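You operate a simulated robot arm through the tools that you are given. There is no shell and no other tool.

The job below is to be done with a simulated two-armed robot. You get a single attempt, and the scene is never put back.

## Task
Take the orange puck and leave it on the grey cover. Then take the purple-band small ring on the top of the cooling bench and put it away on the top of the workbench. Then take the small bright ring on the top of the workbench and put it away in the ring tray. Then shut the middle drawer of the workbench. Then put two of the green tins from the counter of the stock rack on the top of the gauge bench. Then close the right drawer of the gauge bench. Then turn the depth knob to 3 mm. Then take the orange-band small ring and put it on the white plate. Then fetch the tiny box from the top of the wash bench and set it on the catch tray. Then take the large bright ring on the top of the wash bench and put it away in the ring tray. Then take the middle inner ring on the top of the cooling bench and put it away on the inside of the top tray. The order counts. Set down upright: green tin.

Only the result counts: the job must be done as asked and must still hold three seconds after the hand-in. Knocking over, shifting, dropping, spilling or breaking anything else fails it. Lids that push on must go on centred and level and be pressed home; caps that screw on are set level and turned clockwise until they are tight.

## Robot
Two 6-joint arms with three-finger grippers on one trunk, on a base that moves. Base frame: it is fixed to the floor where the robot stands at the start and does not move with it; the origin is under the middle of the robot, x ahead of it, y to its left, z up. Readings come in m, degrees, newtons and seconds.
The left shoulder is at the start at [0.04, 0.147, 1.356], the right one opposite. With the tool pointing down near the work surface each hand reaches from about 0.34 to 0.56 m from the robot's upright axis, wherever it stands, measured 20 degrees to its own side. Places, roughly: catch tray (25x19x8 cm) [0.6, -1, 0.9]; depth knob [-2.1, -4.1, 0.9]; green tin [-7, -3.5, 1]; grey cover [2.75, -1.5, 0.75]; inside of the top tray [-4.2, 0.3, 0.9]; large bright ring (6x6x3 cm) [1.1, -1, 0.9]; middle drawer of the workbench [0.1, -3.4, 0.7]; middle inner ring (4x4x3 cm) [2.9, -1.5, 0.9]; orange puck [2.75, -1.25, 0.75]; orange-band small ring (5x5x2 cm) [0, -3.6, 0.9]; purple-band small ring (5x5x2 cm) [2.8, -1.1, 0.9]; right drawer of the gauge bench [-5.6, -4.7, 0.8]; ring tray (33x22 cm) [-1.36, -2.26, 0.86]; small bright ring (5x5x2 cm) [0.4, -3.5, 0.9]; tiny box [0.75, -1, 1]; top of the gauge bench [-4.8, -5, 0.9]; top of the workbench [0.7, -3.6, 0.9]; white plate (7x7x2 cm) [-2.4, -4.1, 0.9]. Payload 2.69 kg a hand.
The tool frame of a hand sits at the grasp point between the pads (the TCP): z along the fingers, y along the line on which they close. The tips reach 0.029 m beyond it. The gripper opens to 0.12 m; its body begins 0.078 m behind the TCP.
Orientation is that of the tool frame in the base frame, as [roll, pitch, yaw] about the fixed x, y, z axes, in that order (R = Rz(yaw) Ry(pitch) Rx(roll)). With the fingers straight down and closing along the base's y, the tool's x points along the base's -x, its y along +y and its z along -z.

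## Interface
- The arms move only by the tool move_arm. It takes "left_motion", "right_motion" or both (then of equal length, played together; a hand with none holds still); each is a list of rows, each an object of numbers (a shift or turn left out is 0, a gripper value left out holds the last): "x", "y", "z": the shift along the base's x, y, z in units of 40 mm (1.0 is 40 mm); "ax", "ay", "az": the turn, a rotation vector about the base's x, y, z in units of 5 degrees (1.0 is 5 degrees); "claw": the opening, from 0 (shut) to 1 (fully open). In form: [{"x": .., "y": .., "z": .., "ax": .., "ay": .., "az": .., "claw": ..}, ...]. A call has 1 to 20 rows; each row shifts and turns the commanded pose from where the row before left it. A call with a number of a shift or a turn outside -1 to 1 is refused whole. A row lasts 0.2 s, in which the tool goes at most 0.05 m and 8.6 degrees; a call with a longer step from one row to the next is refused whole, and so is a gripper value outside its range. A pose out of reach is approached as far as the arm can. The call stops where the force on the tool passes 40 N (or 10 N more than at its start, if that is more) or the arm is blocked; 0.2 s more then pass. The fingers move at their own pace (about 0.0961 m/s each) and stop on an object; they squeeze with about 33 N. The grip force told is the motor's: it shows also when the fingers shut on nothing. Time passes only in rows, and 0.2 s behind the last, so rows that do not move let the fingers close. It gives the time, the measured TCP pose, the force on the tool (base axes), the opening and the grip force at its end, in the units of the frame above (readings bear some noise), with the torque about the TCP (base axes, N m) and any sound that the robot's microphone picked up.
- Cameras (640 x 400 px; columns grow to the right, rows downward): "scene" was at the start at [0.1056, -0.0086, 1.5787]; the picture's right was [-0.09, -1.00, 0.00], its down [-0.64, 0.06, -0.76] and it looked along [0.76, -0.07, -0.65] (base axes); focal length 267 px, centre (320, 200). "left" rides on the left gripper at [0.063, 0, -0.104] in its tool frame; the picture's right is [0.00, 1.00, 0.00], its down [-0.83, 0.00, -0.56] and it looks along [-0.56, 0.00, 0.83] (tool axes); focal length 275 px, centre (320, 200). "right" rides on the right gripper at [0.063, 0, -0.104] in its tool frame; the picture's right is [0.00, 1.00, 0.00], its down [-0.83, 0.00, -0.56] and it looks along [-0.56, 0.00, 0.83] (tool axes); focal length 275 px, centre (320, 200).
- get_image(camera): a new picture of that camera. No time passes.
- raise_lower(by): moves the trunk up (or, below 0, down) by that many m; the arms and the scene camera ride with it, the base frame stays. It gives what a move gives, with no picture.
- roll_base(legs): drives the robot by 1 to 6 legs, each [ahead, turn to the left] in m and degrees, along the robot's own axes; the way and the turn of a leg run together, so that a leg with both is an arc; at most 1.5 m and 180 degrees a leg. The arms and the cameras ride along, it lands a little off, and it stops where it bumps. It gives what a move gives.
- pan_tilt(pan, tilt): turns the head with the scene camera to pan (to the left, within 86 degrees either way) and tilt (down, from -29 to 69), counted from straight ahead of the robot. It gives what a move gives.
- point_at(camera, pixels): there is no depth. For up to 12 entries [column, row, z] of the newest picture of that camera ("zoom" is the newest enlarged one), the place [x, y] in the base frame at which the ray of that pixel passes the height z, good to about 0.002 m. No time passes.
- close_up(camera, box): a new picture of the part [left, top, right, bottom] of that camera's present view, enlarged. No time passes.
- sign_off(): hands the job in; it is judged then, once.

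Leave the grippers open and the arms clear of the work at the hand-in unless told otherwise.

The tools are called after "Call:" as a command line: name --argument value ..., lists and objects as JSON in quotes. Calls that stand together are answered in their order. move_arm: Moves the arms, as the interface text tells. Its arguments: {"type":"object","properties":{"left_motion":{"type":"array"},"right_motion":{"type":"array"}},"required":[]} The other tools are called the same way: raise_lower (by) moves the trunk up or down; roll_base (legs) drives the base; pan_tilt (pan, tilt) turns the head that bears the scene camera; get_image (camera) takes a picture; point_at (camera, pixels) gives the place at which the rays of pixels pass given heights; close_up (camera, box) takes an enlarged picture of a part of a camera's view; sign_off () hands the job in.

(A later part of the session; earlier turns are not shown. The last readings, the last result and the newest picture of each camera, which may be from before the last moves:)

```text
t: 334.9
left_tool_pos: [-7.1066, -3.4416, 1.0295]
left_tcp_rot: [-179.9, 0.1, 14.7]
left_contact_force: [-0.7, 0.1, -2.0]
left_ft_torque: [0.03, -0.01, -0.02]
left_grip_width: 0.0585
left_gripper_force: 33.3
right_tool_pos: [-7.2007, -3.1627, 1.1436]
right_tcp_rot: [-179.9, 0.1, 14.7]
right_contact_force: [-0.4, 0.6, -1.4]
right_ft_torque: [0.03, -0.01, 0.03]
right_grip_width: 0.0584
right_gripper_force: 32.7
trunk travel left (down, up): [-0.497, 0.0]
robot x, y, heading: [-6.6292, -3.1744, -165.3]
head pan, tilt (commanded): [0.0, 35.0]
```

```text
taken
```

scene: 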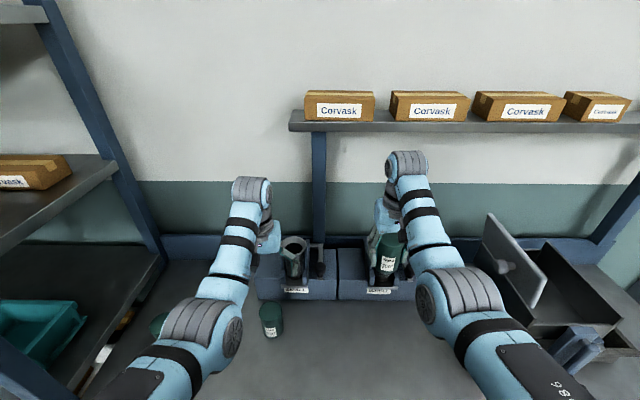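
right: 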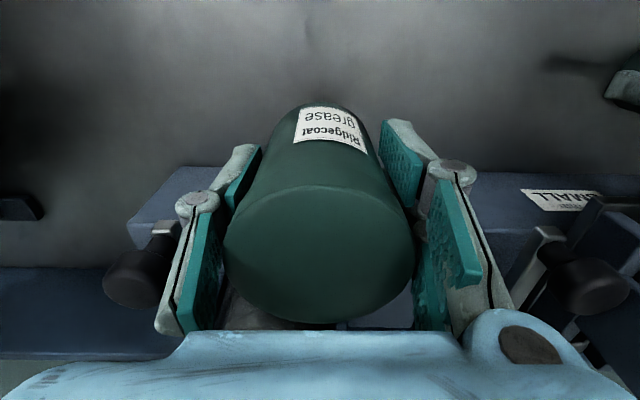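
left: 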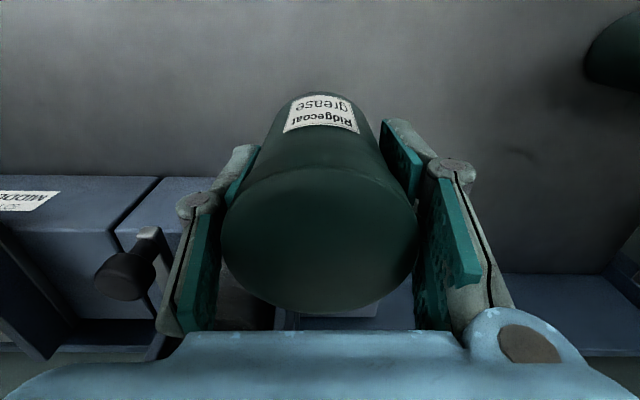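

Both tins are held. I lift the left one a bit, back off, and drive to face the gauge bench (heading −75°).

Call:
move_arm --left_motion '[{"z": 1}, {"z": 1}]'

Call:
roll_base --legs '[[-0.45, 0], [0, 125.3], [1.5, 0], [0, -35]]'

Call:
pan_tilt --pan 0 --tilt 35

Call:
get_image --camera "scene"

```text
t: 335.5
left_tool_pos: [-7.1099, -3.4435, 1.1083]
left_tcp_rot: [-179.9, 0.0, 14.6]
left_contact_force: [0.3, -0.2, -2.0]
left_ft_torque: [0.01, 0.03, 0.01]
left_grip_width: 0.0588
left_gripper_force: 32.8
left hand out of reach, approached as far as the arm can: row 2
right_tool_pos: [-7.1993, -3.1624, 1.145]
right_tcp_rot: [-179.9, 0.1, 14.6]
right_contact_force: [0.2, -0.1, -1.9]
right_ft_torque: [-0.04, -0.03, 0.05]
right_grip_width: 0.0587
right_gripper_force: 33.0
trunk travel left (down, up): [-0.497, 0.0]
robot x, y, heading: [-6.6338, -3.1792, -165.3]
head pan, tilt (commanded): [0.0, 35.0]
```

```text
t: 352.3
left_tool_pos: [-4.7733, -4.5515, 1.1079]
left_tcp_rot: [-179.9, 0.0, 103.9]
left_contact_force: [-0.2, -0.6, -2.4]
left_ft_torque: [-0.01, 0.04, -0.04]
left_grip_width: 0.0589
left_gripper_force: 32.5
right_tool_pos: [-5.0553, -4.6374, 1.1446]
right_tcp_rot: [-179.8, 0.0, 103.8]
right_contact_force: [0.2, 0.0, -2.4]
right_ft_torque: [0.01, 0.03, 0.0]
right_grip_width: 0.0587
right_gripper_force: 32.8
trunk travel left (down, up): [-0.497, 0.0]
robot x, y, heading: [-5.0352, -4.067, -76.0]
head pan, tilt (commanded): [0.0, 35.0]
```

```text
t: 352.9
left_tool_pos: [-4.7747, -4.551, 1.1075]
left_tcp_rot: [-179.9, -0.1, 103.8]
left_contact_force: [1.1, 0.1, -1.5]
left_ft_torque: [0.0, -0.01, -0.01]
left_grip_width: 0.0587
left_gripper_force: 32.4
right_tool_pos: [-5.0564, -4.636, 1.1444]
right_tcp_rot: [-180.0, 0.0, 103.8]
right_contact_force: [0.5, 0.6, -2.1]
right_ft_torque: [0.0, 0.01, -0.01]
right_grip_width: 0.0588
right_gripper_force: 32.6
trunk travel left (down, up): [-0.497, 0.0]
robot x, y, heading: [-5.0355, -4.0644, -76.1]
head pan, tilt (commanded): [0.0, 35.0]
```

```text
taken
```

scene: 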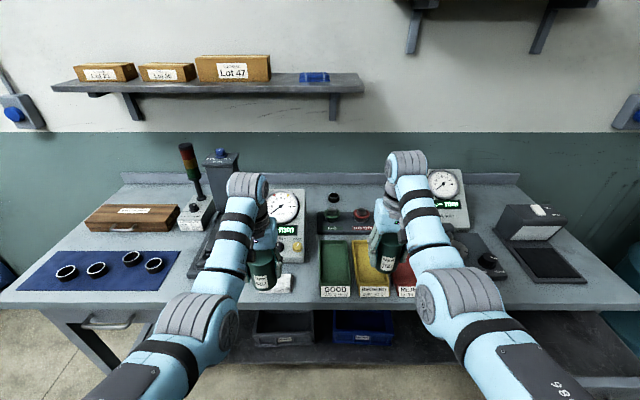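

I take gripper camera views to find free bench spots.

Call:
get_image --camera "left"

Call:
get_image --camera "right"

Call:
close_up --camera "scene" --box '[100, 170, 600, 330]'

```text
taken
```

left: 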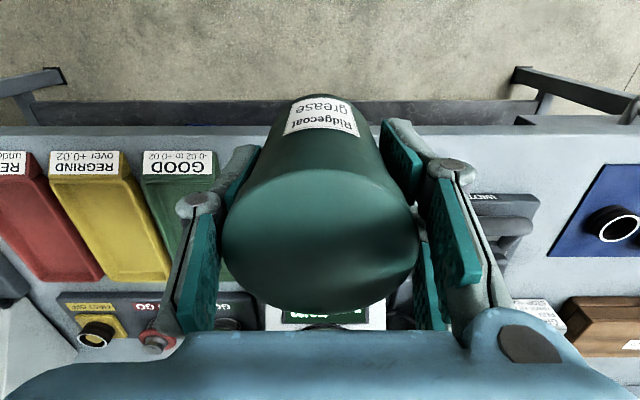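

```text
taken
```

right: 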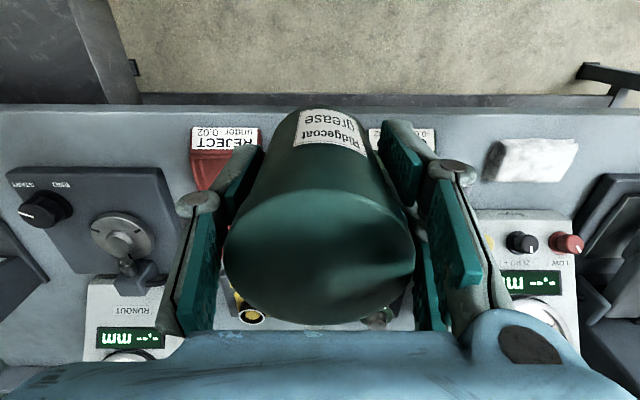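

```text
1.28 times, centred on (350, 250) of scene
```

zoom: 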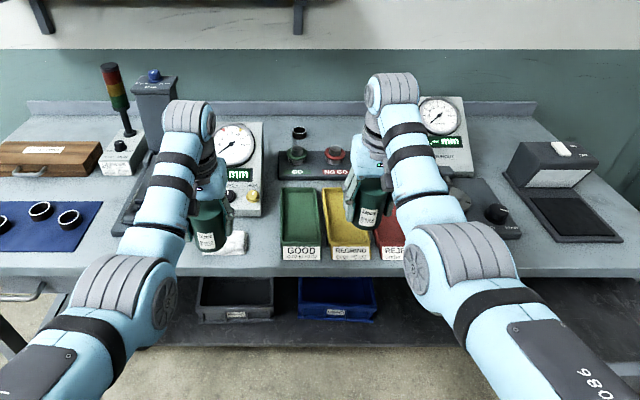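

I triangulate the bench height with the GOOD label: scene (336,291), left cam (178,163).

Call:
point_at --camera "scene" --pixels '[[336, 291, 0.82], [336, 291, 0.86], [336, 291, 0.9], [200, 296, 0.86], [560, 308, 0.86], [283, 285, 0.87]]'

Call:
point_at --camera "left" --pixels '[[178, 163, 0.82], [178, 163, 0.86], [178, 163, 0.9], [560, 128, 0.86], [605, 165, 0.86], [550, 255, 0.86], [540, 200, 0.86]]'

Call:
point_at --camera "right" --pixels '[[225, 137, 0.86], [192, 128, 0.86], [163, 170, 0.86], [8, 172, 0.86], [20, 108, 0.86], [490, 140, 0.86], [575, 145, 0.86], [487, 180, 0.86]]'

```text
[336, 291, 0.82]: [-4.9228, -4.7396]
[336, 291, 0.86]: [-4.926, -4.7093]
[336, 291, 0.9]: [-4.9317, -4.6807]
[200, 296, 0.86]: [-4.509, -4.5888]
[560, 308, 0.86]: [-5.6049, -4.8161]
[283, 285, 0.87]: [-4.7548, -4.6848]
```

```text
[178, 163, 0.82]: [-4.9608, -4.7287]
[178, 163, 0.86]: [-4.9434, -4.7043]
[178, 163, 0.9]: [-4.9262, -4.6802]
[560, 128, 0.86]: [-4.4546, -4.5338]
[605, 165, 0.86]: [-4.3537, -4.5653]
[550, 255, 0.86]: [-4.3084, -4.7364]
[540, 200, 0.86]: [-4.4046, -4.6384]
```

```text
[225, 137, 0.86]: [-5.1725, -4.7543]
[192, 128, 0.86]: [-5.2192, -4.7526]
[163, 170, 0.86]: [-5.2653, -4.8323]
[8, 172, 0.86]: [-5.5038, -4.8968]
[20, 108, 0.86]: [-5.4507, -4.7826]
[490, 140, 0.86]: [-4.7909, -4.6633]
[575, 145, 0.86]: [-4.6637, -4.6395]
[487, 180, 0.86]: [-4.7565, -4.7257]
```

Bench top ≈0.87. Free strips: in front of the stand gauge (u −5.4…−5.7) and in front of the right-hand device. I first move to place the left tin in front of the stand gauge, at about (−4.49,−4.60).

Call:
roll_base --legs '[[0, 65.9], [0.275, 0], [0, -64.8]]'

Call:
get_image --camera "scene"

Call:
get_image --camera "left"

```text
t: 360.5
left_tool_pos: [-4.4951, -4.5957, 1.1082]
left_tcp_rot: [-179.9, 0.1, 104.8]
left_contact_force: [-0.2, 0.2, -2.7]
left_ft_torque: [-0.02, 0.03, -0.03]
left_grip_width: 0.0587
left_gripper_force: 32.8
right_tool_pos: [-4.7767, -4.6857, 1.1435]
right_tcp_rot: [-180.0, 0.0, 104.9]
right_contact_force: [-0.4, -0.2, -2.1]
right_ft_torque: [0.02, 0.01, 0.01]
right_grip_width: 0.0591
right_gripper_force: 33.0
trunk travel left (down, up): [-0.497, 0.0]
robot x, y, heading: [-4.7629, -4.1185, -75.0]
head pan, tilt (commanded): [0.0, 35.0]
```

```text
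taken
```

scene: 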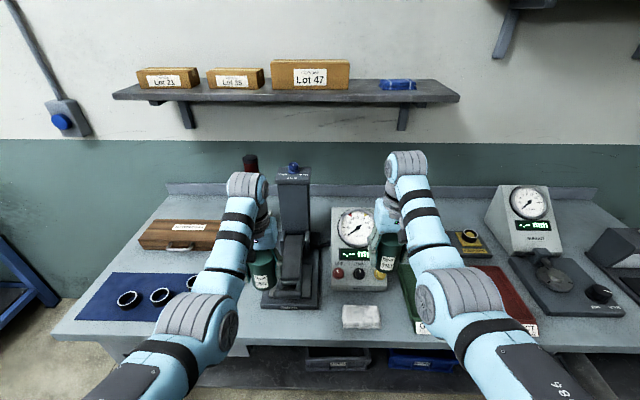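

```text
taken
```

left: 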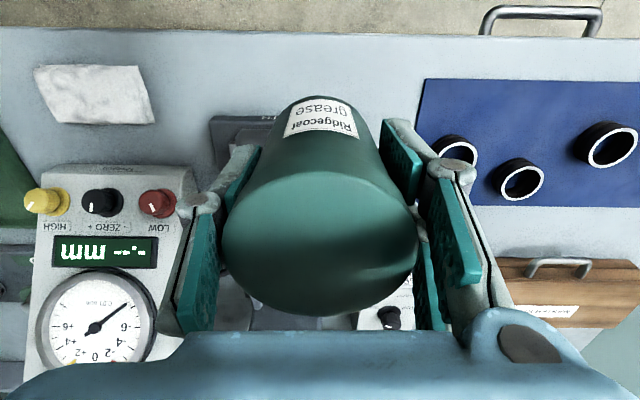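

I measure the blue mat's edge, the stand gauge's base and the bench's front edge from the left camera.

Call:
point_at --camera "left" --pixels '[[425, 80, 0.872], [418, 200, 0.872], [210, 118, 0.885], [275, 116, 0.885], [300, 34, 0.87], [500, 38, 0.87], [38, 66, 0.88], [148, 68, 0.88], [155, 122, 0.88]]'

Call:
close_up --camera "scene" --box '[180, 200, 420, 360]'

```text
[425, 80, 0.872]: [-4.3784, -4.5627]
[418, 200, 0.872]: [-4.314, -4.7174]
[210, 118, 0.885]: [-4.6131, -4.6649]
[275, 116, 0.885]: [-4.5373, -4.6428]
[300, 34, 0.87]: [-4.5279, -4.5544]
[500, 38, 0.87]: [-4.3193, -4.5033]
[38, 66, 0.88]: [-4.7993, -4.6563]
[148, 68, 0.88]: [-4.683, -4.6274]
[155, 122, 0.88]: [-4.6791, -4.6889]
```

```text
2.50 times, centred on (300, 280) of scene
```

zoom: 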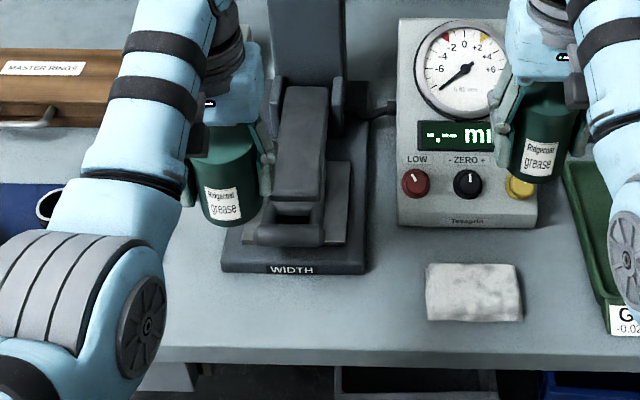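

I measure the stand base's front corners in this close-up.

Call:
point_at --camera "zoom" --pixels '[[222, 270, 0.885], [367, 270, 0.885], [426, 318, 0.88], [300, 348, 0.87], [180, 348, 0.87], [170, 300, 0.87]]'

```text
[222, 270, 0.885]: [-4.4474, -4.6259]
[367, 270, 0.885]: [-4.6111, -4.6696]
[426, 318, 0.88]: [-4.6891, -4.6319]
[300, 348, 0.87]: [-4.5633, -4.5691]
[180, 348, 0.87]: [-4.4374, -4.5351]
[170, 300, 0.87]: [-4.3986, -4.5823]
```

Stand base front corners at (−4.447,−4.626) and (−4.611,−4.670); mat edge at (−4.378,−4.563). I'll set the left tin at (−4.419,−4.585), between mat and stand. Shift the left arm and lower.

Call:
move_arm --left_motion '[{"x": 0.95, "y": 0.13}, {"x": 0.95, "y": 0.13}, {"z": -0.9}, {"z": -0.9}, {}]'

Call:
get_image --camera "left"

Call:
get_image --camera "scene"

```text
t: 361.7
left_tool_pos: [-4.4204, -4.584, 1.0357]
left_tcp_rot: [-179.9, 0.0, 105.0]
left_contact_force: [0.0, 0.3, -1.7]
left_ft_torque: [-0.01, 0.01, 0.02]
left_grip_width: 0.0586
left_gripper_force: 32.9
right_tool_pos: [-4.7749, -4.6869, 1.1435]
right_tcp_rot: [-179.8, 0.0, 105.0]
right_contact_force: [-0.2, -0.3, -2.0]
right_ft_torque: [-0.02, 0.0, 0.0]
right_grip_width: 0.0587
right_gripper_force: 33.4
trunk travel left (down, up): [-0.497, 0.0]
robot x, y, heading: [-4.7649, -4.1134, -74.8]
head pan, tilt (commanded): [0.0, 35.0]
```

```text
taken
```

left: 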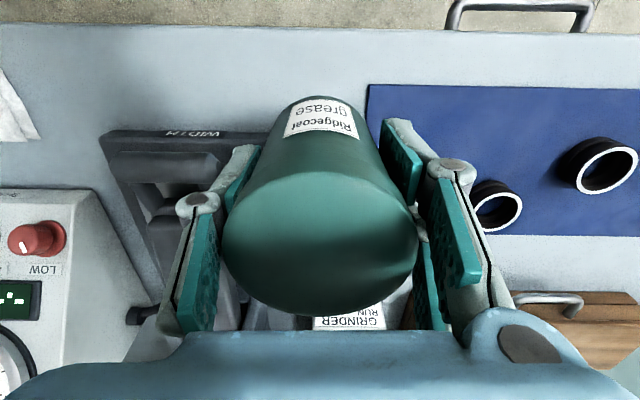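

```text
taken
```

scene: 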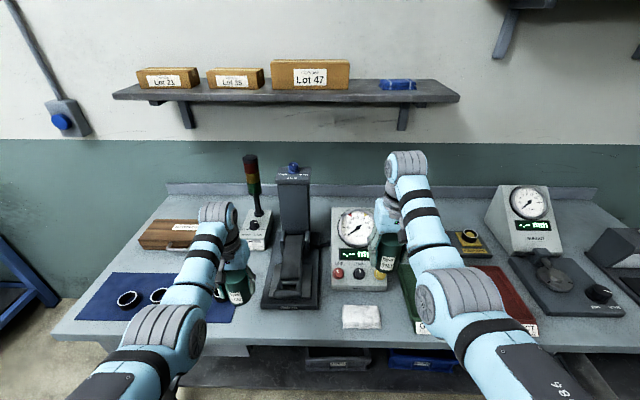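

The tin is above the gap between mat and stand. I lower the trunk 0.1, then in small steps.

Call:
raise_lower --by -0.1

Call:
get_image --camera "left"

Call:
raise_lower --by -0.008

Call:
raise_lower --by -0.004

```text
t: 363.0
left_tool_pos: [-4.4225, -4.5837, 0.9359]
left_tcp_rot: [-179.8, 0.1, 104.9]
left_contact_force: [-0.9, -0.2, -2.7]
left_ft_torque: [-0.03, 0.02, 0.0]
left_grip_width: 0.0588
left_gripper_force: 33.6
right_tool_pos: [-4.7754, -4.6861, 1.0437]
right_tcp_rot: [-179.8, 0.0, 104.9]
right_contact_force: [0.0, -0.7, -1.3]
right_ft_torque: [0.03, -0.01, 0.02]
right_grip_width: 0.0589
right_gripper_force: 32.6
trunk travel left (down, up): [-0.397, 0.1]
robot x, y, heading: [-4.7653, -4.1124, -75.2]
head pan, tilt (commanded): [0.0, 35.0]
```

```text
taken
```

left: 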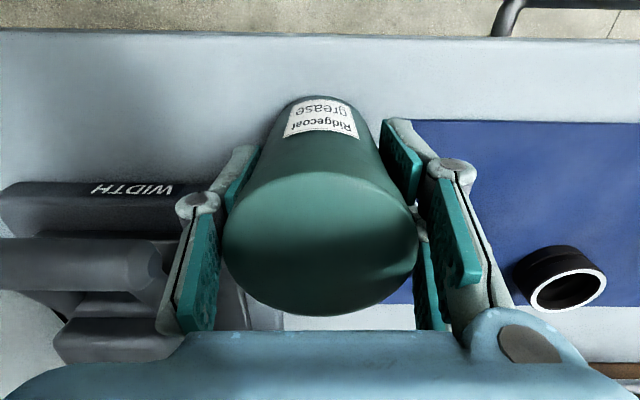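

```text
t: 363.6
left_tool_pos: [-4.4221, -4.5835, 0.9307]
left_tcp_rot: [180.0, 0.3, 105.0]
left_contact_force: [1.9, 0.3, 24.7]
left_ft_torque: [0.07, -0.08, -0.04]
left_grip_width: 0.0591
left_gripper_force: 32.7
right_tool_pos: [-4.7764, -4.6847, 1.0385]
right_tcp_rot: [-179.9, 0.2, 104.8]
right_contact_force: [0.8, -0.2, -2.0]
right_ft_torque: [0.04, -0.01, 0.02]
right_grip_width: 0.0586
right_gripper_force: 33.3
trunk travel left (down, up): [-0.389, 0.108]
robot x, y, heading: [-4.7647, -4.1164, -75.1]
head pan, tilt (commanded): [0.0, 35.0]
```

```text
t: 364.1
left_tool_pos: [-4.4228, -4.5825, 0.9262]
left_tcp_rot: [180.0, 0.1, 105.0]
left_contact_force: [2.8, -3.5, 23.2]
left_ft_torque: [-0.34, -0.2, 0.01]
left_grip_width: 0.0588
left_gripper_force: 33.2
right_tool_pos: [-4.7775, -4.6854, 1.0329]
right_tcp_rot: [-179.9, 0.1, 104.9]
right_contact_force: [0.0, 0.4, -1.0]
right_ft_torque: [0.02, -0.02, 0.02]
right_grip_width: 0.059
right_gripper_force: 33.1
trunk travel left (down, up): [-0.385, 0.112]
robot x, y, heading: [-4.761, -4.1143, -75.2]
head pan, tilt (commanded): [0.0, 35.0]
```

Contact at z≈0.93 (23 N). I look before releasing.

Call:
get_image --camera "left"

Call:
close_up --camera "scene" --box '[150, 200, 390, 360]'

```text
taken
```

left: 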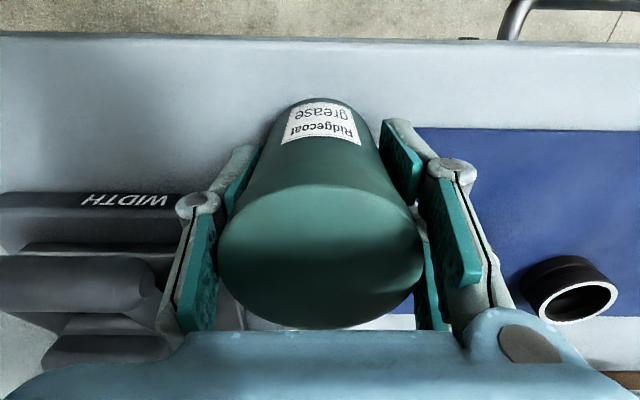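

```text
2.50 times, centred on (270, 280) of scene
```

zoom: 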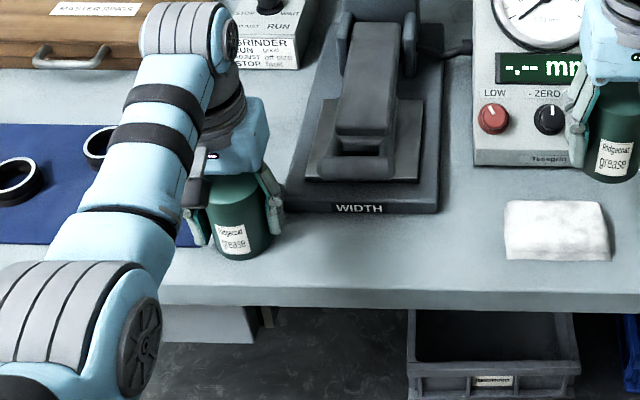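

The tin stands clear on the bench between mat and stand. I raise the trunk 3 mm to unload, open, and rise.

Call:
raise_lower --by 0.004

Call:
move_arm --left_motion '[{"claw": 0.54}, {"claw": 0.58}, {"claw": 0.62}, {"claw": 0.66}]'

Call:
get_image --camera "left"

```text
t: 364.7
left_tool_pos: [-4.4226, -4.5823, 0.9265]
left_tcp_rot: [-179.9, -0.4, 104.9]
left_contact_force: [0.1, 0.4, -1.8]
left_ft_torque: [0.0, -0.02, 0.05]
left_grip_width: 0.0591
left_gripper_force: 32.9
right_tool_pos: [-4.7765, -4.6858, 1.0351]
right_tcp_rot: [-179.9, 0.1, 104.8]
right_contact_force: [-0.5, 0.6, -2.2]
right_ft_torque: [0.03, -0.01, 0.0]
right_grip_width: 0.0589
right_gripper_force: 32.8
trunk travel left (down, up): [-0.389, 0.108]
robot x, y, heading: [-4.7631, -4.115, -75.3]
head pan, tilt (commanded): [0.0, 35.0]
```

```text
t: 365.7
left_tool_pos: [-4.4216, -4.5835, 0.9285]
left_tcp_rot: [-179.9, -0.1, 105.0]
left_contact_force: [1.2, 0.6, -0.5]
left_ft_torque: [-0.02, -0.01, -0.01]
left_grip_width: 0.0793
left_gripper_force: 0.2
right_tool_pos: [-4.777, -4.6864, 1.0364]
right_tcp_rot: [-179.9, 0.0, 104.8]
right_contact_force: [-1.2, -0.5, -1.9]
right_ft_torque: [0.01, 0.02, 0.02]
right_grip_width: 0.0588
right_gripper_force: 33.1
trunk travel left (down, up): [-0.389, 0.108]
robot x, y, heading: [-4.7643, -4.118, -75.0]
head pan, tilt (commanded): [0.0, 35.0]
```

```text
taken
```

left: 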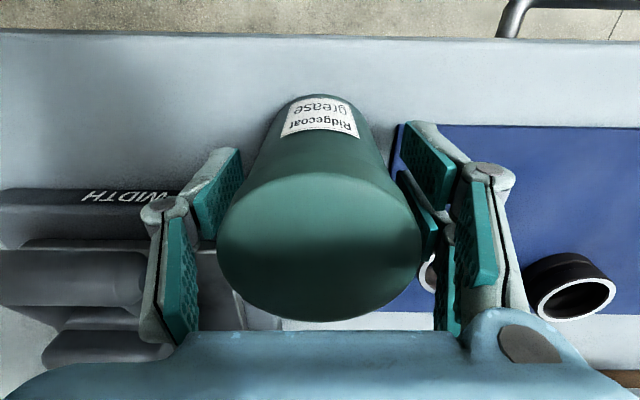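

The tin stands alone. I raise the trunk fully, then the left hand.

Call:
raise_lower --by 0.108

Call:
move_arm --left_motion '[{"z": 0.9}, {"z": 0.9, "claw": 1}, {}]'

Call:
get_image --camera "scene"

```text
t: 367.1
left_tool_pos: [-4.4225, -4.5834, 1.0353]
left_tcp_rot: [-179.9, 0.0, 104.9]
left_contact_force: [-0.4, -0.5, 0.6]
left_ft_torque: [-0.01, 0.02, 0.0]
left_grip_width: 0.0793
left_gripper_force: 0.1
right_tool_pos: [-4.7769, -4.6854, 1.1445]
right_tcp_rot: [-179.9, 0.0, 104.9]
right_contact_force: [-1.3, 1.0, -1.4]
right_ft_torque: [0.01, 0.01, -0.02]
right_grip_width: 0.0586
right_gripper_force: 32.9
trunk travel left (down, up): [-0.497, 0.0]
robot x, y, heading: [-4.7659, -4.1204, -75.3]
head pan, tilt (commanded): [0.0, 35.0]
```

```text
t: 367.9
left_tool_pos: [-4.4222, -4.5827, 1.1083]
left_tcp_rot: [-179.9, 0.0, 104.9]
left_contact_force: [-0.2, 0.7, -0.3]
left_ft_torque: [-0.02, 0.02, 0.01]
left_grip_width: 0.1199
left_gripper_force: 0.1
right_tool_pos: [-4.7773, -4.6869, 1.1439]
right_tcp_rot: [-179.9, 0.0, 104.9]
right_contact_force: [-1.1, 0.0, -1.7]
right_ft_torque: [0.01, -0.02, 0.01]
right_grip_width: 0.0586
right_gripper_force: 33.4
trunk travel left (down, up): [-0.497, 0.0]
robot x, y, heading: [-4.7646, -4.1144, -75.1]
head pan, tilt (commanded): [0.0, 35.0]
```

```text
taken
```

scene: 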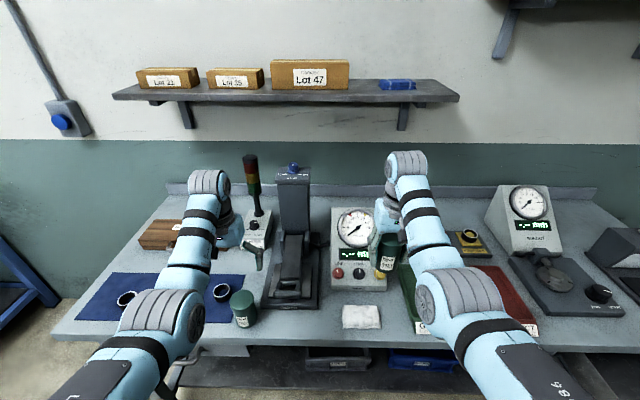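

The first tin stands upright. For the second I consider the gap between the white cloth and the GOOD tray; I check the cloth's height.

Call:
close_up --camera "scene" --box '[310, 260, 550, 360]'

Call:
get_image --camera "right"

```text
2.67 times, centred on (430, 310) of scene
```

zoom: 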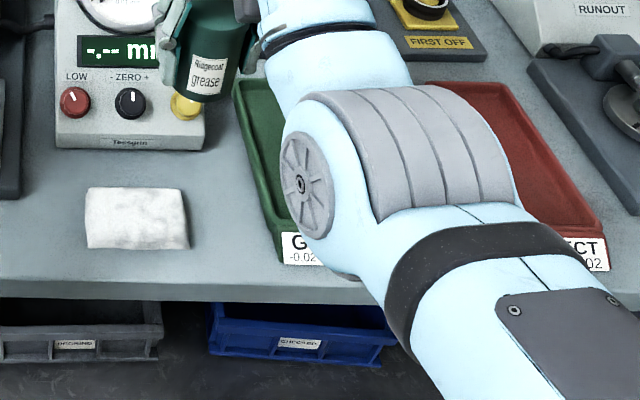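

```text
taken
```

right: 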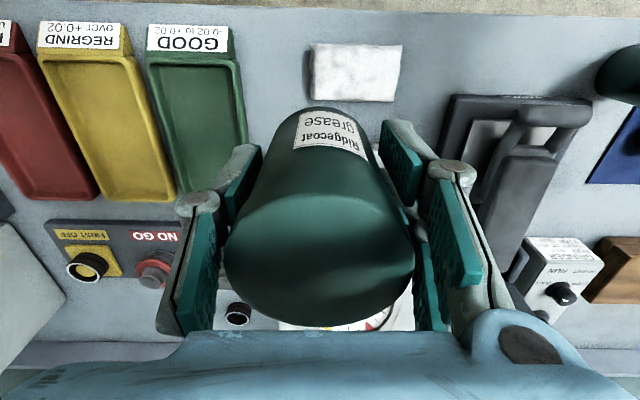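

I measure this gap precisely.

Call:
point_at --camera "zoom" --pixels '[[189, 247, 0.87], [186, 190, 0.885], [275, 258, 0.87], [243, 165, 0.87], [230, 284, 0.87], [205, 150, 0.87], [60, 146, 0.87]]'

Call:
point_at --camera "right" --pixels '[[311, 75, 0.87], [314, 43, 0.87], [230, 30, 0.87], [247, 150, 0.87], [270, 12, 0.87], [398, 98, 0.87]]'

```text
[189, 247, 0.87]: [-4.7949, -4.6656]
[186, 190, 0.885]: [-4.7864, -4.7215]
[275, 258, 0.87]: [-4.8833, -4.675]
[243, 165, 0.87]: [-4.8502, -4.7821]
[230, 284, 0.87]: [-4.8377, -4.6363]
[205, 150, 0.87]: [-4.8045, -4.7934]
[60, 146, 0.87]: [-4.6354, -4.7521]
```

```text
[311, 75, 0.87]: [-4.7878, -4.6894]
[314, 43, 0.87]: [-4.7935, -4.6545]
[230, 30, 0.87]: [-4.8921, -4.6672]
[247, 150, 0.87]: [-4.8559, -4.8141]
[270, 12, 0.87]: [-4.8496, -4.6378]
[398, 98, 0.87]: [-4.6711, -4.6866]
```

The gap is only 88 mm wide — tight. I'll use the strip further right instead, in front of the RUNOUT device. I move the base ~0.57 m west.

Call:
roll_base --legs '[[-0.1, 0], [0, -90], [0.57, 0], [0, 90]]'

Call:
get_image --camera "scene"

Call:
get_image --camera "right"

```text
t: 379.5
left_tool_pos: [-5.0018, -4.6371, 1.1095]
left_tcp_rot: [179.9, 0.0, 105.3]
left_contact_force: [-0.6, 0.5, -0.7]
left_ft_torque: [0.04, 0.01, 0.0]
left_grip_width: 0.1201
left_gripper_force: 0.1
right_tool_pos: [-5.3548, -4.7419, 1.1444]
right_tcp_rot: [180.0, 0.0, 105.2]
right_contact_force: [-0.1, -0.8, -1.7]
right_ft_torque: [0.0, -0.02, 0.0]
right_grip_width: 0.0588
right_gripper_force: 32.9
trunk travel left (down, up): [-0.497, 0.0]
robot x, y, heading: [-5.3468, -4.1713, -74.8]
head pan, tilt (commanded): [0.0, 35.0]
```

```text
taken
```

scene: 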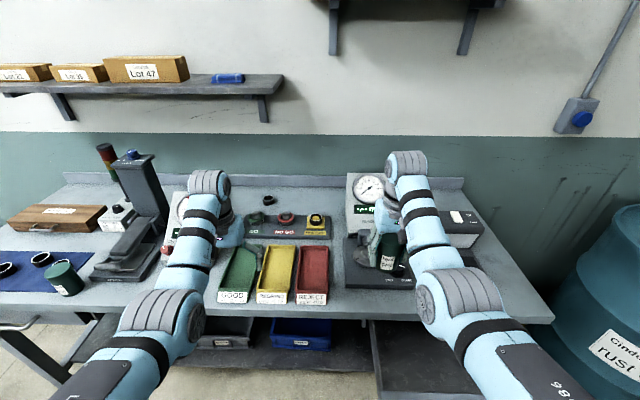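

```text
taken
```

right: 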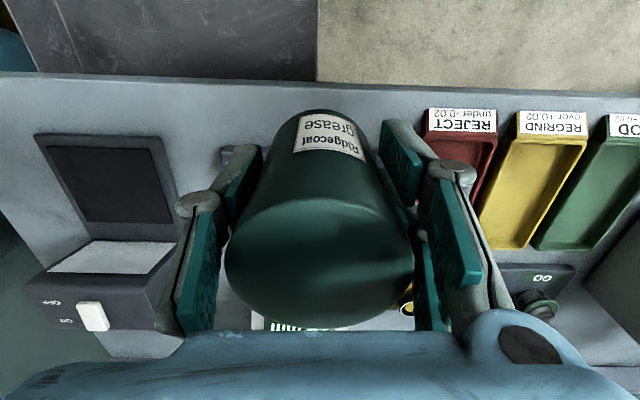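

I measure the front edge, the black plate and the RUNOUT base from this view.

Call:
point_at --camera "right" --pixels '[[60, 77, 0.87], [250, 86, 0.87], [36, 135, 0.88], [162, 136, 0.88], [222, 148, 0.88], [427, 108, 0.87], [418, 190, 0.87], [180, 210, 0.88]]'

Call:
close_up --camera "scene" --box '[320, 200, 560, 340]'

```text
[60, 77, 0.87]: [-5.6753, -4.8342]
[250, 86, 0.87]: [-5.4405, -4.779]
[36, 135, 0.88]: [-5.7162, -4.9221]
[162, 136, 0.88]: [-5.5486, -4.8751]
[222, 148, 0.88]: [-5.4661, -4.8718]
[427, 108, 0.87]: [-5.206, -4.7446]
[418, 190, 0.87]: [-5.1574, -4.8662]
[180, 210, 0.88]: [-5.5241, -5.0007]
```

```text
2.67 times, centred on (440, 270) of scene
```

zoom: 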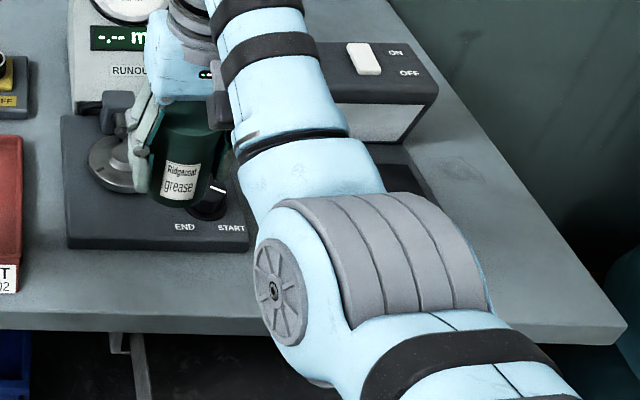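

There's a larger free area at the bench's right end, around zoom (520,255). I measure it.

Call:
point_at --camera "zoom" --pixels '[[520, 255, 0.87], [618, 322, 0.87], [440, 190, 0.88], [500, 130, 0.87], [67, 245, 0.885], [248, 246, 0.885], [540, 318, 0.87], [570, 250, 0.87]]'

```text
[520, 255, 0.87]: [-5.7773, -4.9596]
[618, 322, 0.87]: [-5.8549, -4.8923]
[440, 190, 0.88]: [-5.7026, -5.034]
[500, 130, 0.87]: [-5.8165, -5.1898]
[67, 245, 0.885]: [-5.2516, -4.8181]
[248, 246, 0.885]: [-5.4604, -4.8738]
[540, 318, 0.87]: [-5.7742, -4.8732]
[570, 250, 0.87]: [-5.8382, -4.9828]
```

I check the open drawer's extent below before moving closer.

Call:
pan_tilt --pan -20 --tilt 60

Call:
get_image --camera "scene"

```text
t: 380.4
left_tool_pos: [-5.0007, -4.6375, 1.1093]
left_tcp_rot: [-179.9, 0.0, 105.3]
left_contact_force: [0.2, 0.5, 0.0]
left_ft_torque: [0.02, 0.0, 0.0]
left_grip_width: 0.1202
left_gripper_force: 0.0
right_tool_pos: [-5.3554, -4.7425, 1.1444]
right_tcp_rot: [-179.9, 0.0, 105.4]
right_contact_force: [-0.7, 0.7, -1.7]
right_ft_torque: [0.01, -0.01, 0.03]
right_grip_width: 0.0588
right_gripper_force: 33.0
trunk travel left (down, up): [-0.497, 0.0]
robot x, y, heading: [-5.3455, -4.1706, -74.6]
head pan, tilt (commanded): [-20.0, 60.0]
```

```text
taken
```

scene: 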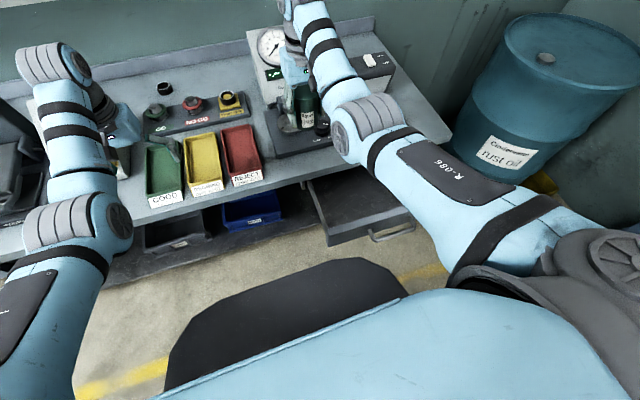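

The open drawer shows at (310–415,180–245). I measure its corners at z≈0.8.

Call:
point_at --camera "scene" --pixels '[[328, 243, 0.82], [328, 243, 0.78], [310, 183, 0.8], [415, 213, 0.82], [392, 236, 0.76], [392, 236, 0.72]]'

Call:
get_image --camera "right"

```text
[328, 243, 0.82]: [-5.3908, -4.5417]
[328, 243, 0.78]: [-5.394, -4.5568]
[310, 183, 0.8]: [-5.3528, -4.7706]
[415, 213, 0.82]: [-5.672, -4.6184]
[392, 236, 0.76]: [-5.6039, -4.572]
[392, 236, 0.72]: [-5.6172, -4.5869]
```

```text
taken
```

right: 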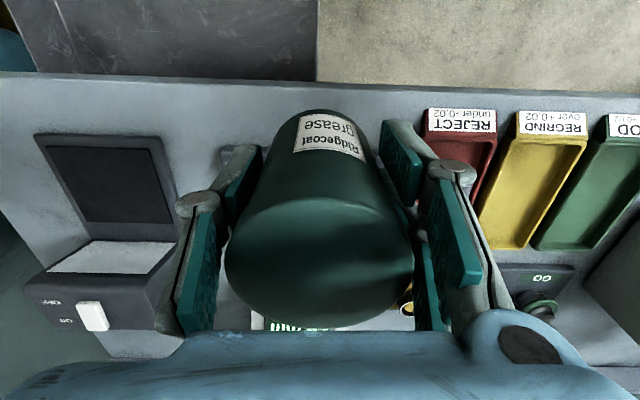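

The drawer reaches out to v≈−2.99. To keep clear I back up, sidestep 0.176 m west, and come forward again.

Call:
roll_base --legs '[[-0.15, 0], [0, -90], [0.176, 0], [0, 90], [0.19, 0]]'

Call:
get_image --camera "right"

Call:
get_image --camera "scene"

```text
t: 391.6
left_tool_pos: [-5.1516, -4.714, 1.1113]
left_tcp_rot: [-179.9, 0.2, 106.1]
left_contact_force: [0.7, 0.5, -1.0]
left_ft_torque: [-0.02, 0.03, 0.03]
left_grip_width: 0.1201
left_gripper_force: 0.1
right_tool_pos: [-5.5046, -4.823, 1.1456]
right_tcp_rot: [-179.9, 0.2, 105.9]
right_contact_force: [-1.1, 1.2, -0.7]
right_ft_torque: [-0.17, -0.06, 0.0]
right_grip_width: 0.0589
right_gripper_force: 33.2
trunk travel left (down, up): [-0.497, 0.0]
robot x, y, heading: [-5.5067, -4.256, -74.1]
head pan, tilt (commanded): [-20.0, 60.0]
```

```text
taken
```

right: 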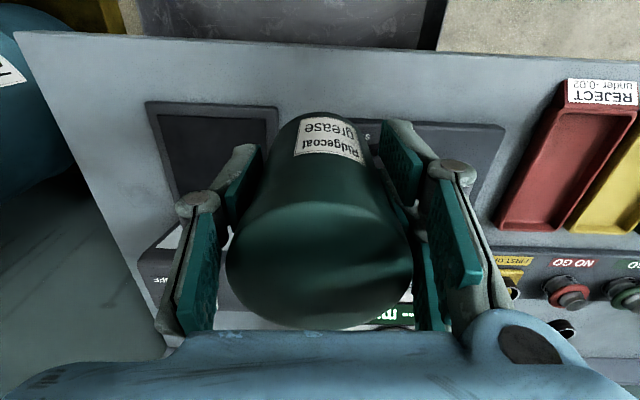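

```text
taken
```

scene: 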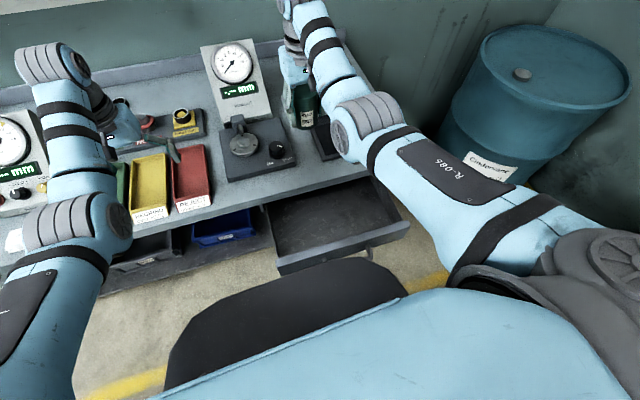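

I measure the plate's corner and RUNOUT base's corner relative to the tin.

Call:
point_at --camera "right" --pixels '[[278, 107, 0.88], [148, 104, 0.88], [505, 126, 0.885], [300, 44, 0.87], [420, 124, 0.885]]'

Call:
close_up --camera "scene" --box '[200, 100, 380, 220]'

```text
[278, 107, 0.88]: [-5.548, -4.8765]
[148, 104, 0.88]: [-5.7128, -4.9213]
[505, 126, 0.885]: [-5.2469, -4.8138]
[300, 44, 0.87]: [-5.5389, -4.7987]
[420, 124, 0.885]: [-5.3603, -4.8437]
```

```text
3.33 times, centred on (290, 160) of scene
```

zoom: 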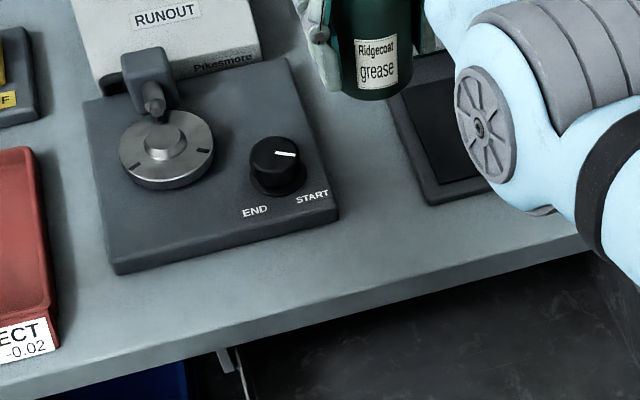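

I measure both corners in this close-up.

Call:
point_at --camera "zoom" --pixels '[[339, 214, 0.885], [428, 200, 0.88], [385, 275, 0.87], [390, 240, 0.87], [120, 272, 0.885]]'

```text
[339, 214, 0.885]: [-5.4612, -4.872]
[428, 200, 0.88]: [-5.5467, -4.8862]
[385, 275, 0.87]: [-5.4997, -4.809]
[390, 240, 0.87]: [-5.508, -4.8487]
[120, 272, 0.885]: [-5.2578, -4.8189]
```

Target for the second tin: (−5.505,−4.858), between RUNOUT base and black plate. I move the right arm forward 35 mm and lower it.

Call:
move_arm --right_motion '[{"y": -0.45}, {"y": -0.42}, {"z": -0.8}, {"z": -0.8}, {"z": -0.8}, {}]'

Call:
get_image --camera "right"

```text
t: 393.0
left_tool_pos: [-5.1514, -4.7165, 1.1093]
left_tcp_rot: [-180.0, -0.1, 106.1]
left_contact_force: [-0.6, 0.0, 0.0]
left_ft_torque: [-0.01, 0.0, 0.0]
left_grip_width: 0.1198
left_gripper_force: 0.0
right_tool_pos: [-5.5105, -4.8452, 1.0482]
right_tcp_rot: [-179.9, -0.1, 106.0]
right_contact_force: [0.9, -0.7, -2.5]
right_ft_torque: [0.01, 0.0, 0.02]
right_grip_width: 0.0586
right_gripper_force: 33.4
right hand out of reach, approached as far as the arm can: row 2, 4, 5
trunk travel left (down, up): [-0.497, 0.0]
robot x, y, heading: [-5.4989, -4.26, -74.0]
head pan, tilt (commanded): [-20.0, 60.0]
```

```text
taken
```

right: 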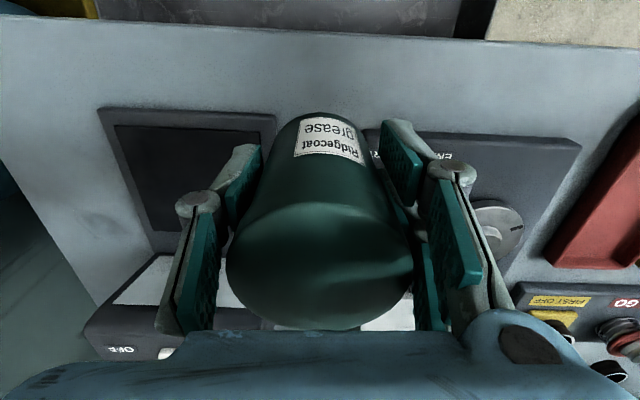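

The tin is centred over the gap (columns 275–370). I lower the trunk 0.09 and check.

Call:
raise_lower --by -0.09

Call:
get_image --camera "right"

Call:
close_up --camera "scene" --box '[200, 60, 420, 220]'

Call:
get_image --camera "left"

```text
t: 394.3
left_tool_pos: [-5.1496, -4.7189, 1.0198]
left_tcp_rot: [-179.9, 0.0, 106.1]
left_contact_force: [-0.6, 0.1, 0.1]
left_ft_torque: [0.01, 0.01, 0.0]
left_grip_width: 0.1198
left_gripper_force: 0.1
right_tool_pos: [-5.5114, -4.8463, 0.9588]
right_tcp_rot: [180.0, 0.0, 106.0]
right_contact_force: [-0.2, -0.2, -1.5]
right_ft_torque: [0.01, 0.0, 0.02]
right_grip_width: 0.0588
right_gripper_force: 32.8
trunk travel left (down, up): [-0.407, 0.09]
robot x, y, heading: [-5.5032, -4.2582, -73.8]
head pan, tilt (commanded): [-20.0, 60.0]
```

```text
taken
```

right: 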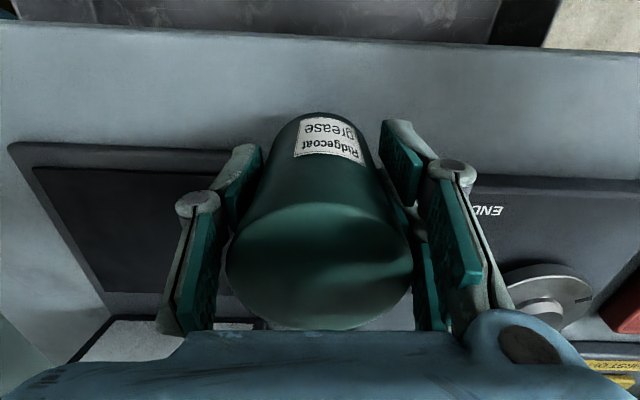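

```text
2.50 times, centred on (310, 140) of scene
```

zoom: 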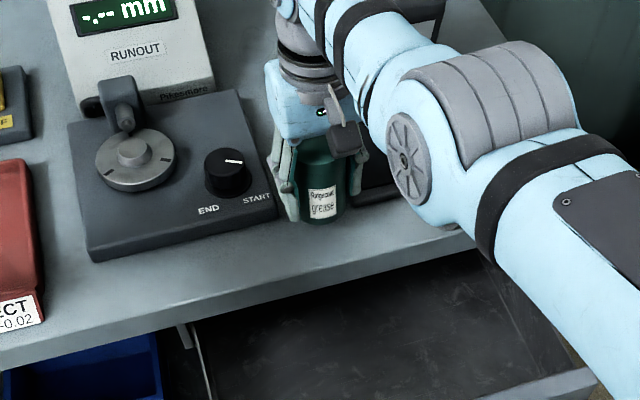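

```text
taken
```

left: 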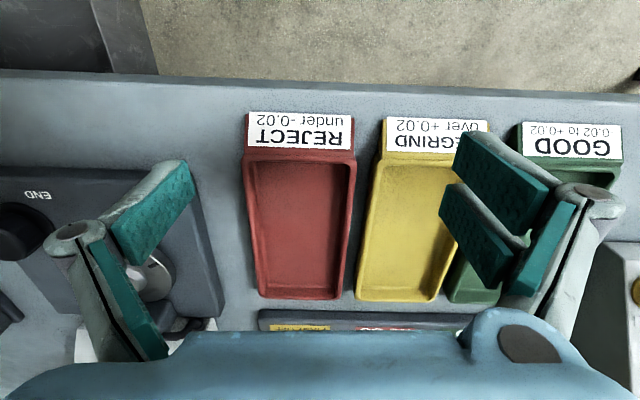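

I check the START knob's position relative to the finger pair before lowering and opening.

Call:
point_at --camera "zoom" --pixels '[[229, 165, 0.91], [248, 180, 0.9], [278, 205, 0.885], [325, 222, 0.89]]'

```text
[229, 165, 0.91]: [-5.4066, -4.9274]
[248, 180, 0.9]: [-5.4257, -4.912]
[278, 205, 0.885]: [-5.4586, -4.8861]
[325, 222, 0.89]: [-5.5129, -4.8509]
```

Knob is clear (6 cm). I nudge 8 mm forward and lower.

Call:
move_arm --right_motion '[{"x": 0.06, "y": -0.2}]'

Call:
raise_lower --by -0.02

Call:
raise_lower --by -0.005

Call:
raise_lower --by -0.004

```text
t: 394.7
left_tool_pos: [-5.1512, -4.7182, 1.0189]
left_tcp_rot: [179.9, 0.0, 106.2]
left_contact_force: [-0.9, 0.9, 0.8]
left_ft_torque: [0.01, -0.03, -0.01]
left_grip_width: 0.1199
left_gripper_force: 0.0
right_tool_pos: [-5.5104, -4.8463, 0.9598]
right_tcp_rot: [179.9, 0.1, 106.0]
right_contact_force: [0.3, 0.4, -2.6]
right_ft_torque: [0.01, 0.01, 0.0]
right_grip_width: 0.0587
right_gripper_force: 33.7
right hand out of reach, approached as far as the arm can: row 1
trunk travel left (down, up): [-0.407, 0.09]
robot x, y, heading: [-5.5013, -4.2565, -74.1]
head pan, tilt (commanded): [-20.0, 60.0]
```

```text
t: 395.4
left_tool_pos: [-5.1523, -4.7186, 0.9987]
left_tcp_rot: [-179.9, -0.1, 106.1]
left_contact_force: [0.0, -0.7, 0.5]
left_ft_torque: [0.01, 0.02, -0.01]
left_grip_width: 0.1198
left_gripper_force: 0.1
right_tool_pos: [-5.5095, -4.847, 0.9385]
right_tcp_rot: [180.0, 0.1, 106.0]
right_contact_force: [0.7, 0.9, -1.9]
right_ft_torque: [0.03, 0.04, 0.04]
right_grip_width: 0.0586
right_gripper_force: 33.3
trunk travel left (down, up): [-0.387, 0.11]
robot x, y, heading: [-5.501, -4.2583, -73.9]
head pan, tilt (commanded): [-20.0, 60.0]
```

```text
t: 395.9
left_tool_pos: [-5.1512, -4.7182, 0.9937]
left_tcp_rot: [-179.8, -0.1, 106.2]
left_contact_force: [0.8, 0.2, 0.1]
left_ft_torque: [0.0, 0.02, -0.01]
left_grip_width: 0.1201
left_gripper_force: 0.0
right_tool_pos: [-5.5104, -4.8475, 0.9339]
right_tcp_rot: [-180.0, 0.0, 106.0]
right_contact_force: [0.0, -0.2, -2.0]
right_ft_torque: [0.03, -0.01, 0.0]
right_grip_width: 0.0588
right_gripper_force: 33.0
trunk travel left (down, up): [-0.382, 0.115]
robot x, y, heading: [-5.5023, -4.2582, -73.7]
head pan, tilt (commanded): [-20.0, 60.0]
```

```text
t: 396.4
left_tool_pos: [-5.1504, -4.7175, 0.9888]
left_tcp_rot: [-179.8, 0.0, 106.1]
left_contact_force: [0.5, 0.2, -0.2]
left_ft_torque: [0.01, -0.04, 0.0]
left_grip_width: 0.1202
left_gripper_force: 0.0
right_tool_pos: [-5.5089, -4.8464, 0.9306]
right_tcp_rot: [-179.9, 0.0, 106.0]
right_contact_force: [-0.6, 0.3, 0.9]
right_ft_torque: [-0.07, 0.02, -0.02]
right_grip_width: 0.0586
right_gripper_force: 32.8
trunk travel left (down, up): [-0.378, 0.119]
robot x, y, heading: [-5.5021, -4.2562, -74.1]
head pan, tilt (commanded): [-20.0, 60.0]
```

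Contact begins at z=0.9306. One more millimetre, then I open in steps.

Call:
raise_lower --by -0.001

Call:
move_arm --right_motion '[{"claw": 0.53}, {"claw": 0.56}, {"claw": 0.6}, {"claw": 0.63}]'

Call:
get_image --camera "right"

```text
t: 396.9
left_tool_pos: [-5.1518, -4.7168, 0.9892]
left_tcp_rot: [-179.9, 0.1, 106.1]
left_contact_force: [0.4, 0.6, 0.0]
left_ft_torque: [-0.02, -0.01, -0.04]
left_grip_width: 0.1201
left_gripper_force: 0.0
right_tool_pos: [-5.511, -4.8462, 0.9303]
right_tcp_rot: [-179.9, 0.3, 106.0]
right_contact_force: [-1.0, -1.7, 8.0]
right_ft_torque: [-0.25, 0.14, -0.02]
right_grip_width: 0.0589
right_gripper_force: 33.4
trunk travel left (down, up): [-0.377, 0.12]
robot x, y, heading: [-5.5012, -4.2565, -74.5]
head pan, tilt (commanded): [-20.0, 60.0]
```

```text
t: 397.9
left_tool_pos: [-5.1506, -4.7171, 0.987]
left_tcp_rot: [-179.8, 0.0, 106.1]
left_contact_force: [-0.9, 0.3, -1.0]
left_ft_torque: [0.02, 0.0, 0.01]
left_grip_width: 0.1201
left_gripper_force: 0.1
right_tool_pos: [-5.5114, -4.8472, 0.9297]
right_tcp_rot: [180.0, -0.1, 106.2]
right_contact_force: [-1.0, 0.5, 0.0]
right_ft_torque: [-0.01, -0.04, 0.03]
right_grip_width: 0.0756
right_gripper_force: 0.0
trunk travel left (down, up): [-0.377, 0.12]
robot x, y, heading: [-5.503, -4.2565, -73.8]
head pan, tilt (commanded): [-20.0, 60.0]
```

```text
taken
```

right: 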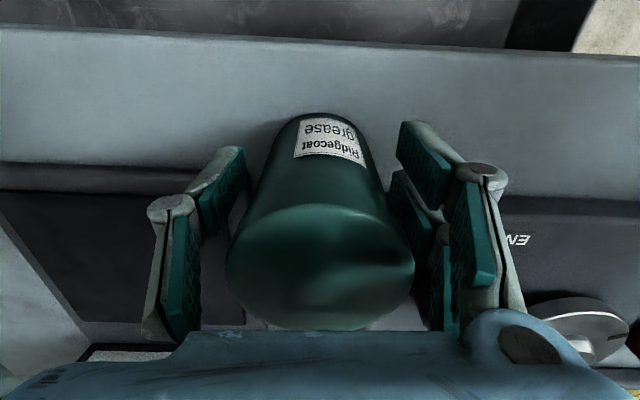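

Released and upright. I raise the trunk fully, then the right hand, and look at the result.

Call:
raise_lower --by 0.12

Call:
move_arm --right_motion '[{"z": 0.8}, {"z": 0.8, "claw": 1}, {}]'

Call:
get_image --camera "right"

Call:
get_image --camera "scene"

```text
t: 399.4
left_tool_pos: [-5.1519, -4.7171, 1.1094]
left_tcp_rot: [-179.9, 0.0, 106.1]
left_contact_force: [1.1, 1.7, 0.9]
left_ft_torque: [0.02, -0.01, -0.02]
left_grip_width: 0.12
left_gripper_force: 0.0
right_tool_pos: [-5.5102, -4.8455, 1.0487]
right_tcp_rot: [-179.9, 0.0, 105.9]
right_contact_force: [-0.5, -0.5, -0.2]
right_ft_torque: [-0.01, 0.02, -0.01]
right_grip_width: 0.0756
right_gripper_force: 0.2
trunk travel left (down, up): [-0.497, 0.0]
robot x, y, heading: [-5.5014, -4.2601, -74.0]
head pan, tilt (commanded): [-20.0, 60.0]
```

```text
t: 400.2
left_tool_pos: [-5.1516, -4.7168, 1.1082]
left_tcp_rot: [-179.9, -0.1, 106.2]
left_contact_force: [-0.8, 0.2, 0.5]
left_ft_torque: [-0.01, -0.02, 0.03]
left_grip_width: 0.1202
left_gripper_force: 0.0
right_tool_pos: [-5.5117, -4.848, 1.1133]
right_tcp_rot: [-179.9, -0.1, 106.0]
right_contact_force: [-0.4, 0.7, 0.2]
right_ft_torque: [0.02, -0.01, -0.03]
right_grip_width: 0.1201
right_gripper_force: 0.0
trunk travel left (down, up): [-0.497, 0.0]
robot x, y, heading: [-5.5035, -4.2558, -74.2]
head pan, tilt (commanded): [-20.0, 60.0]
```

```text
taken
```

right: 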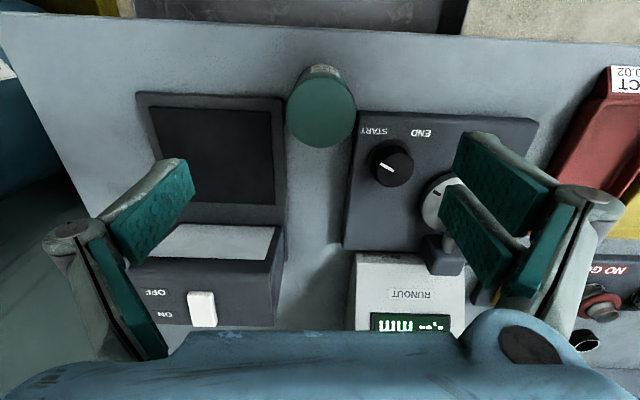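

```text
taken
```

scene: 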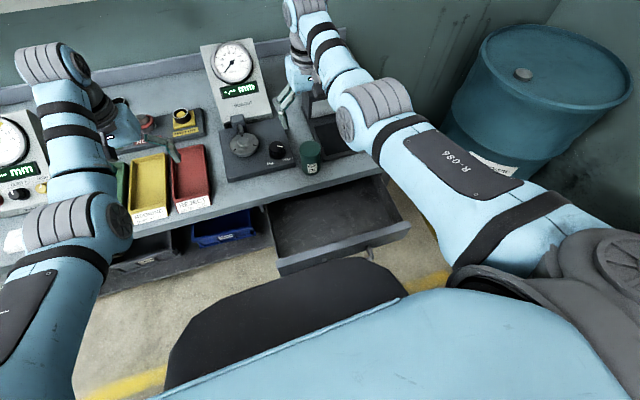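

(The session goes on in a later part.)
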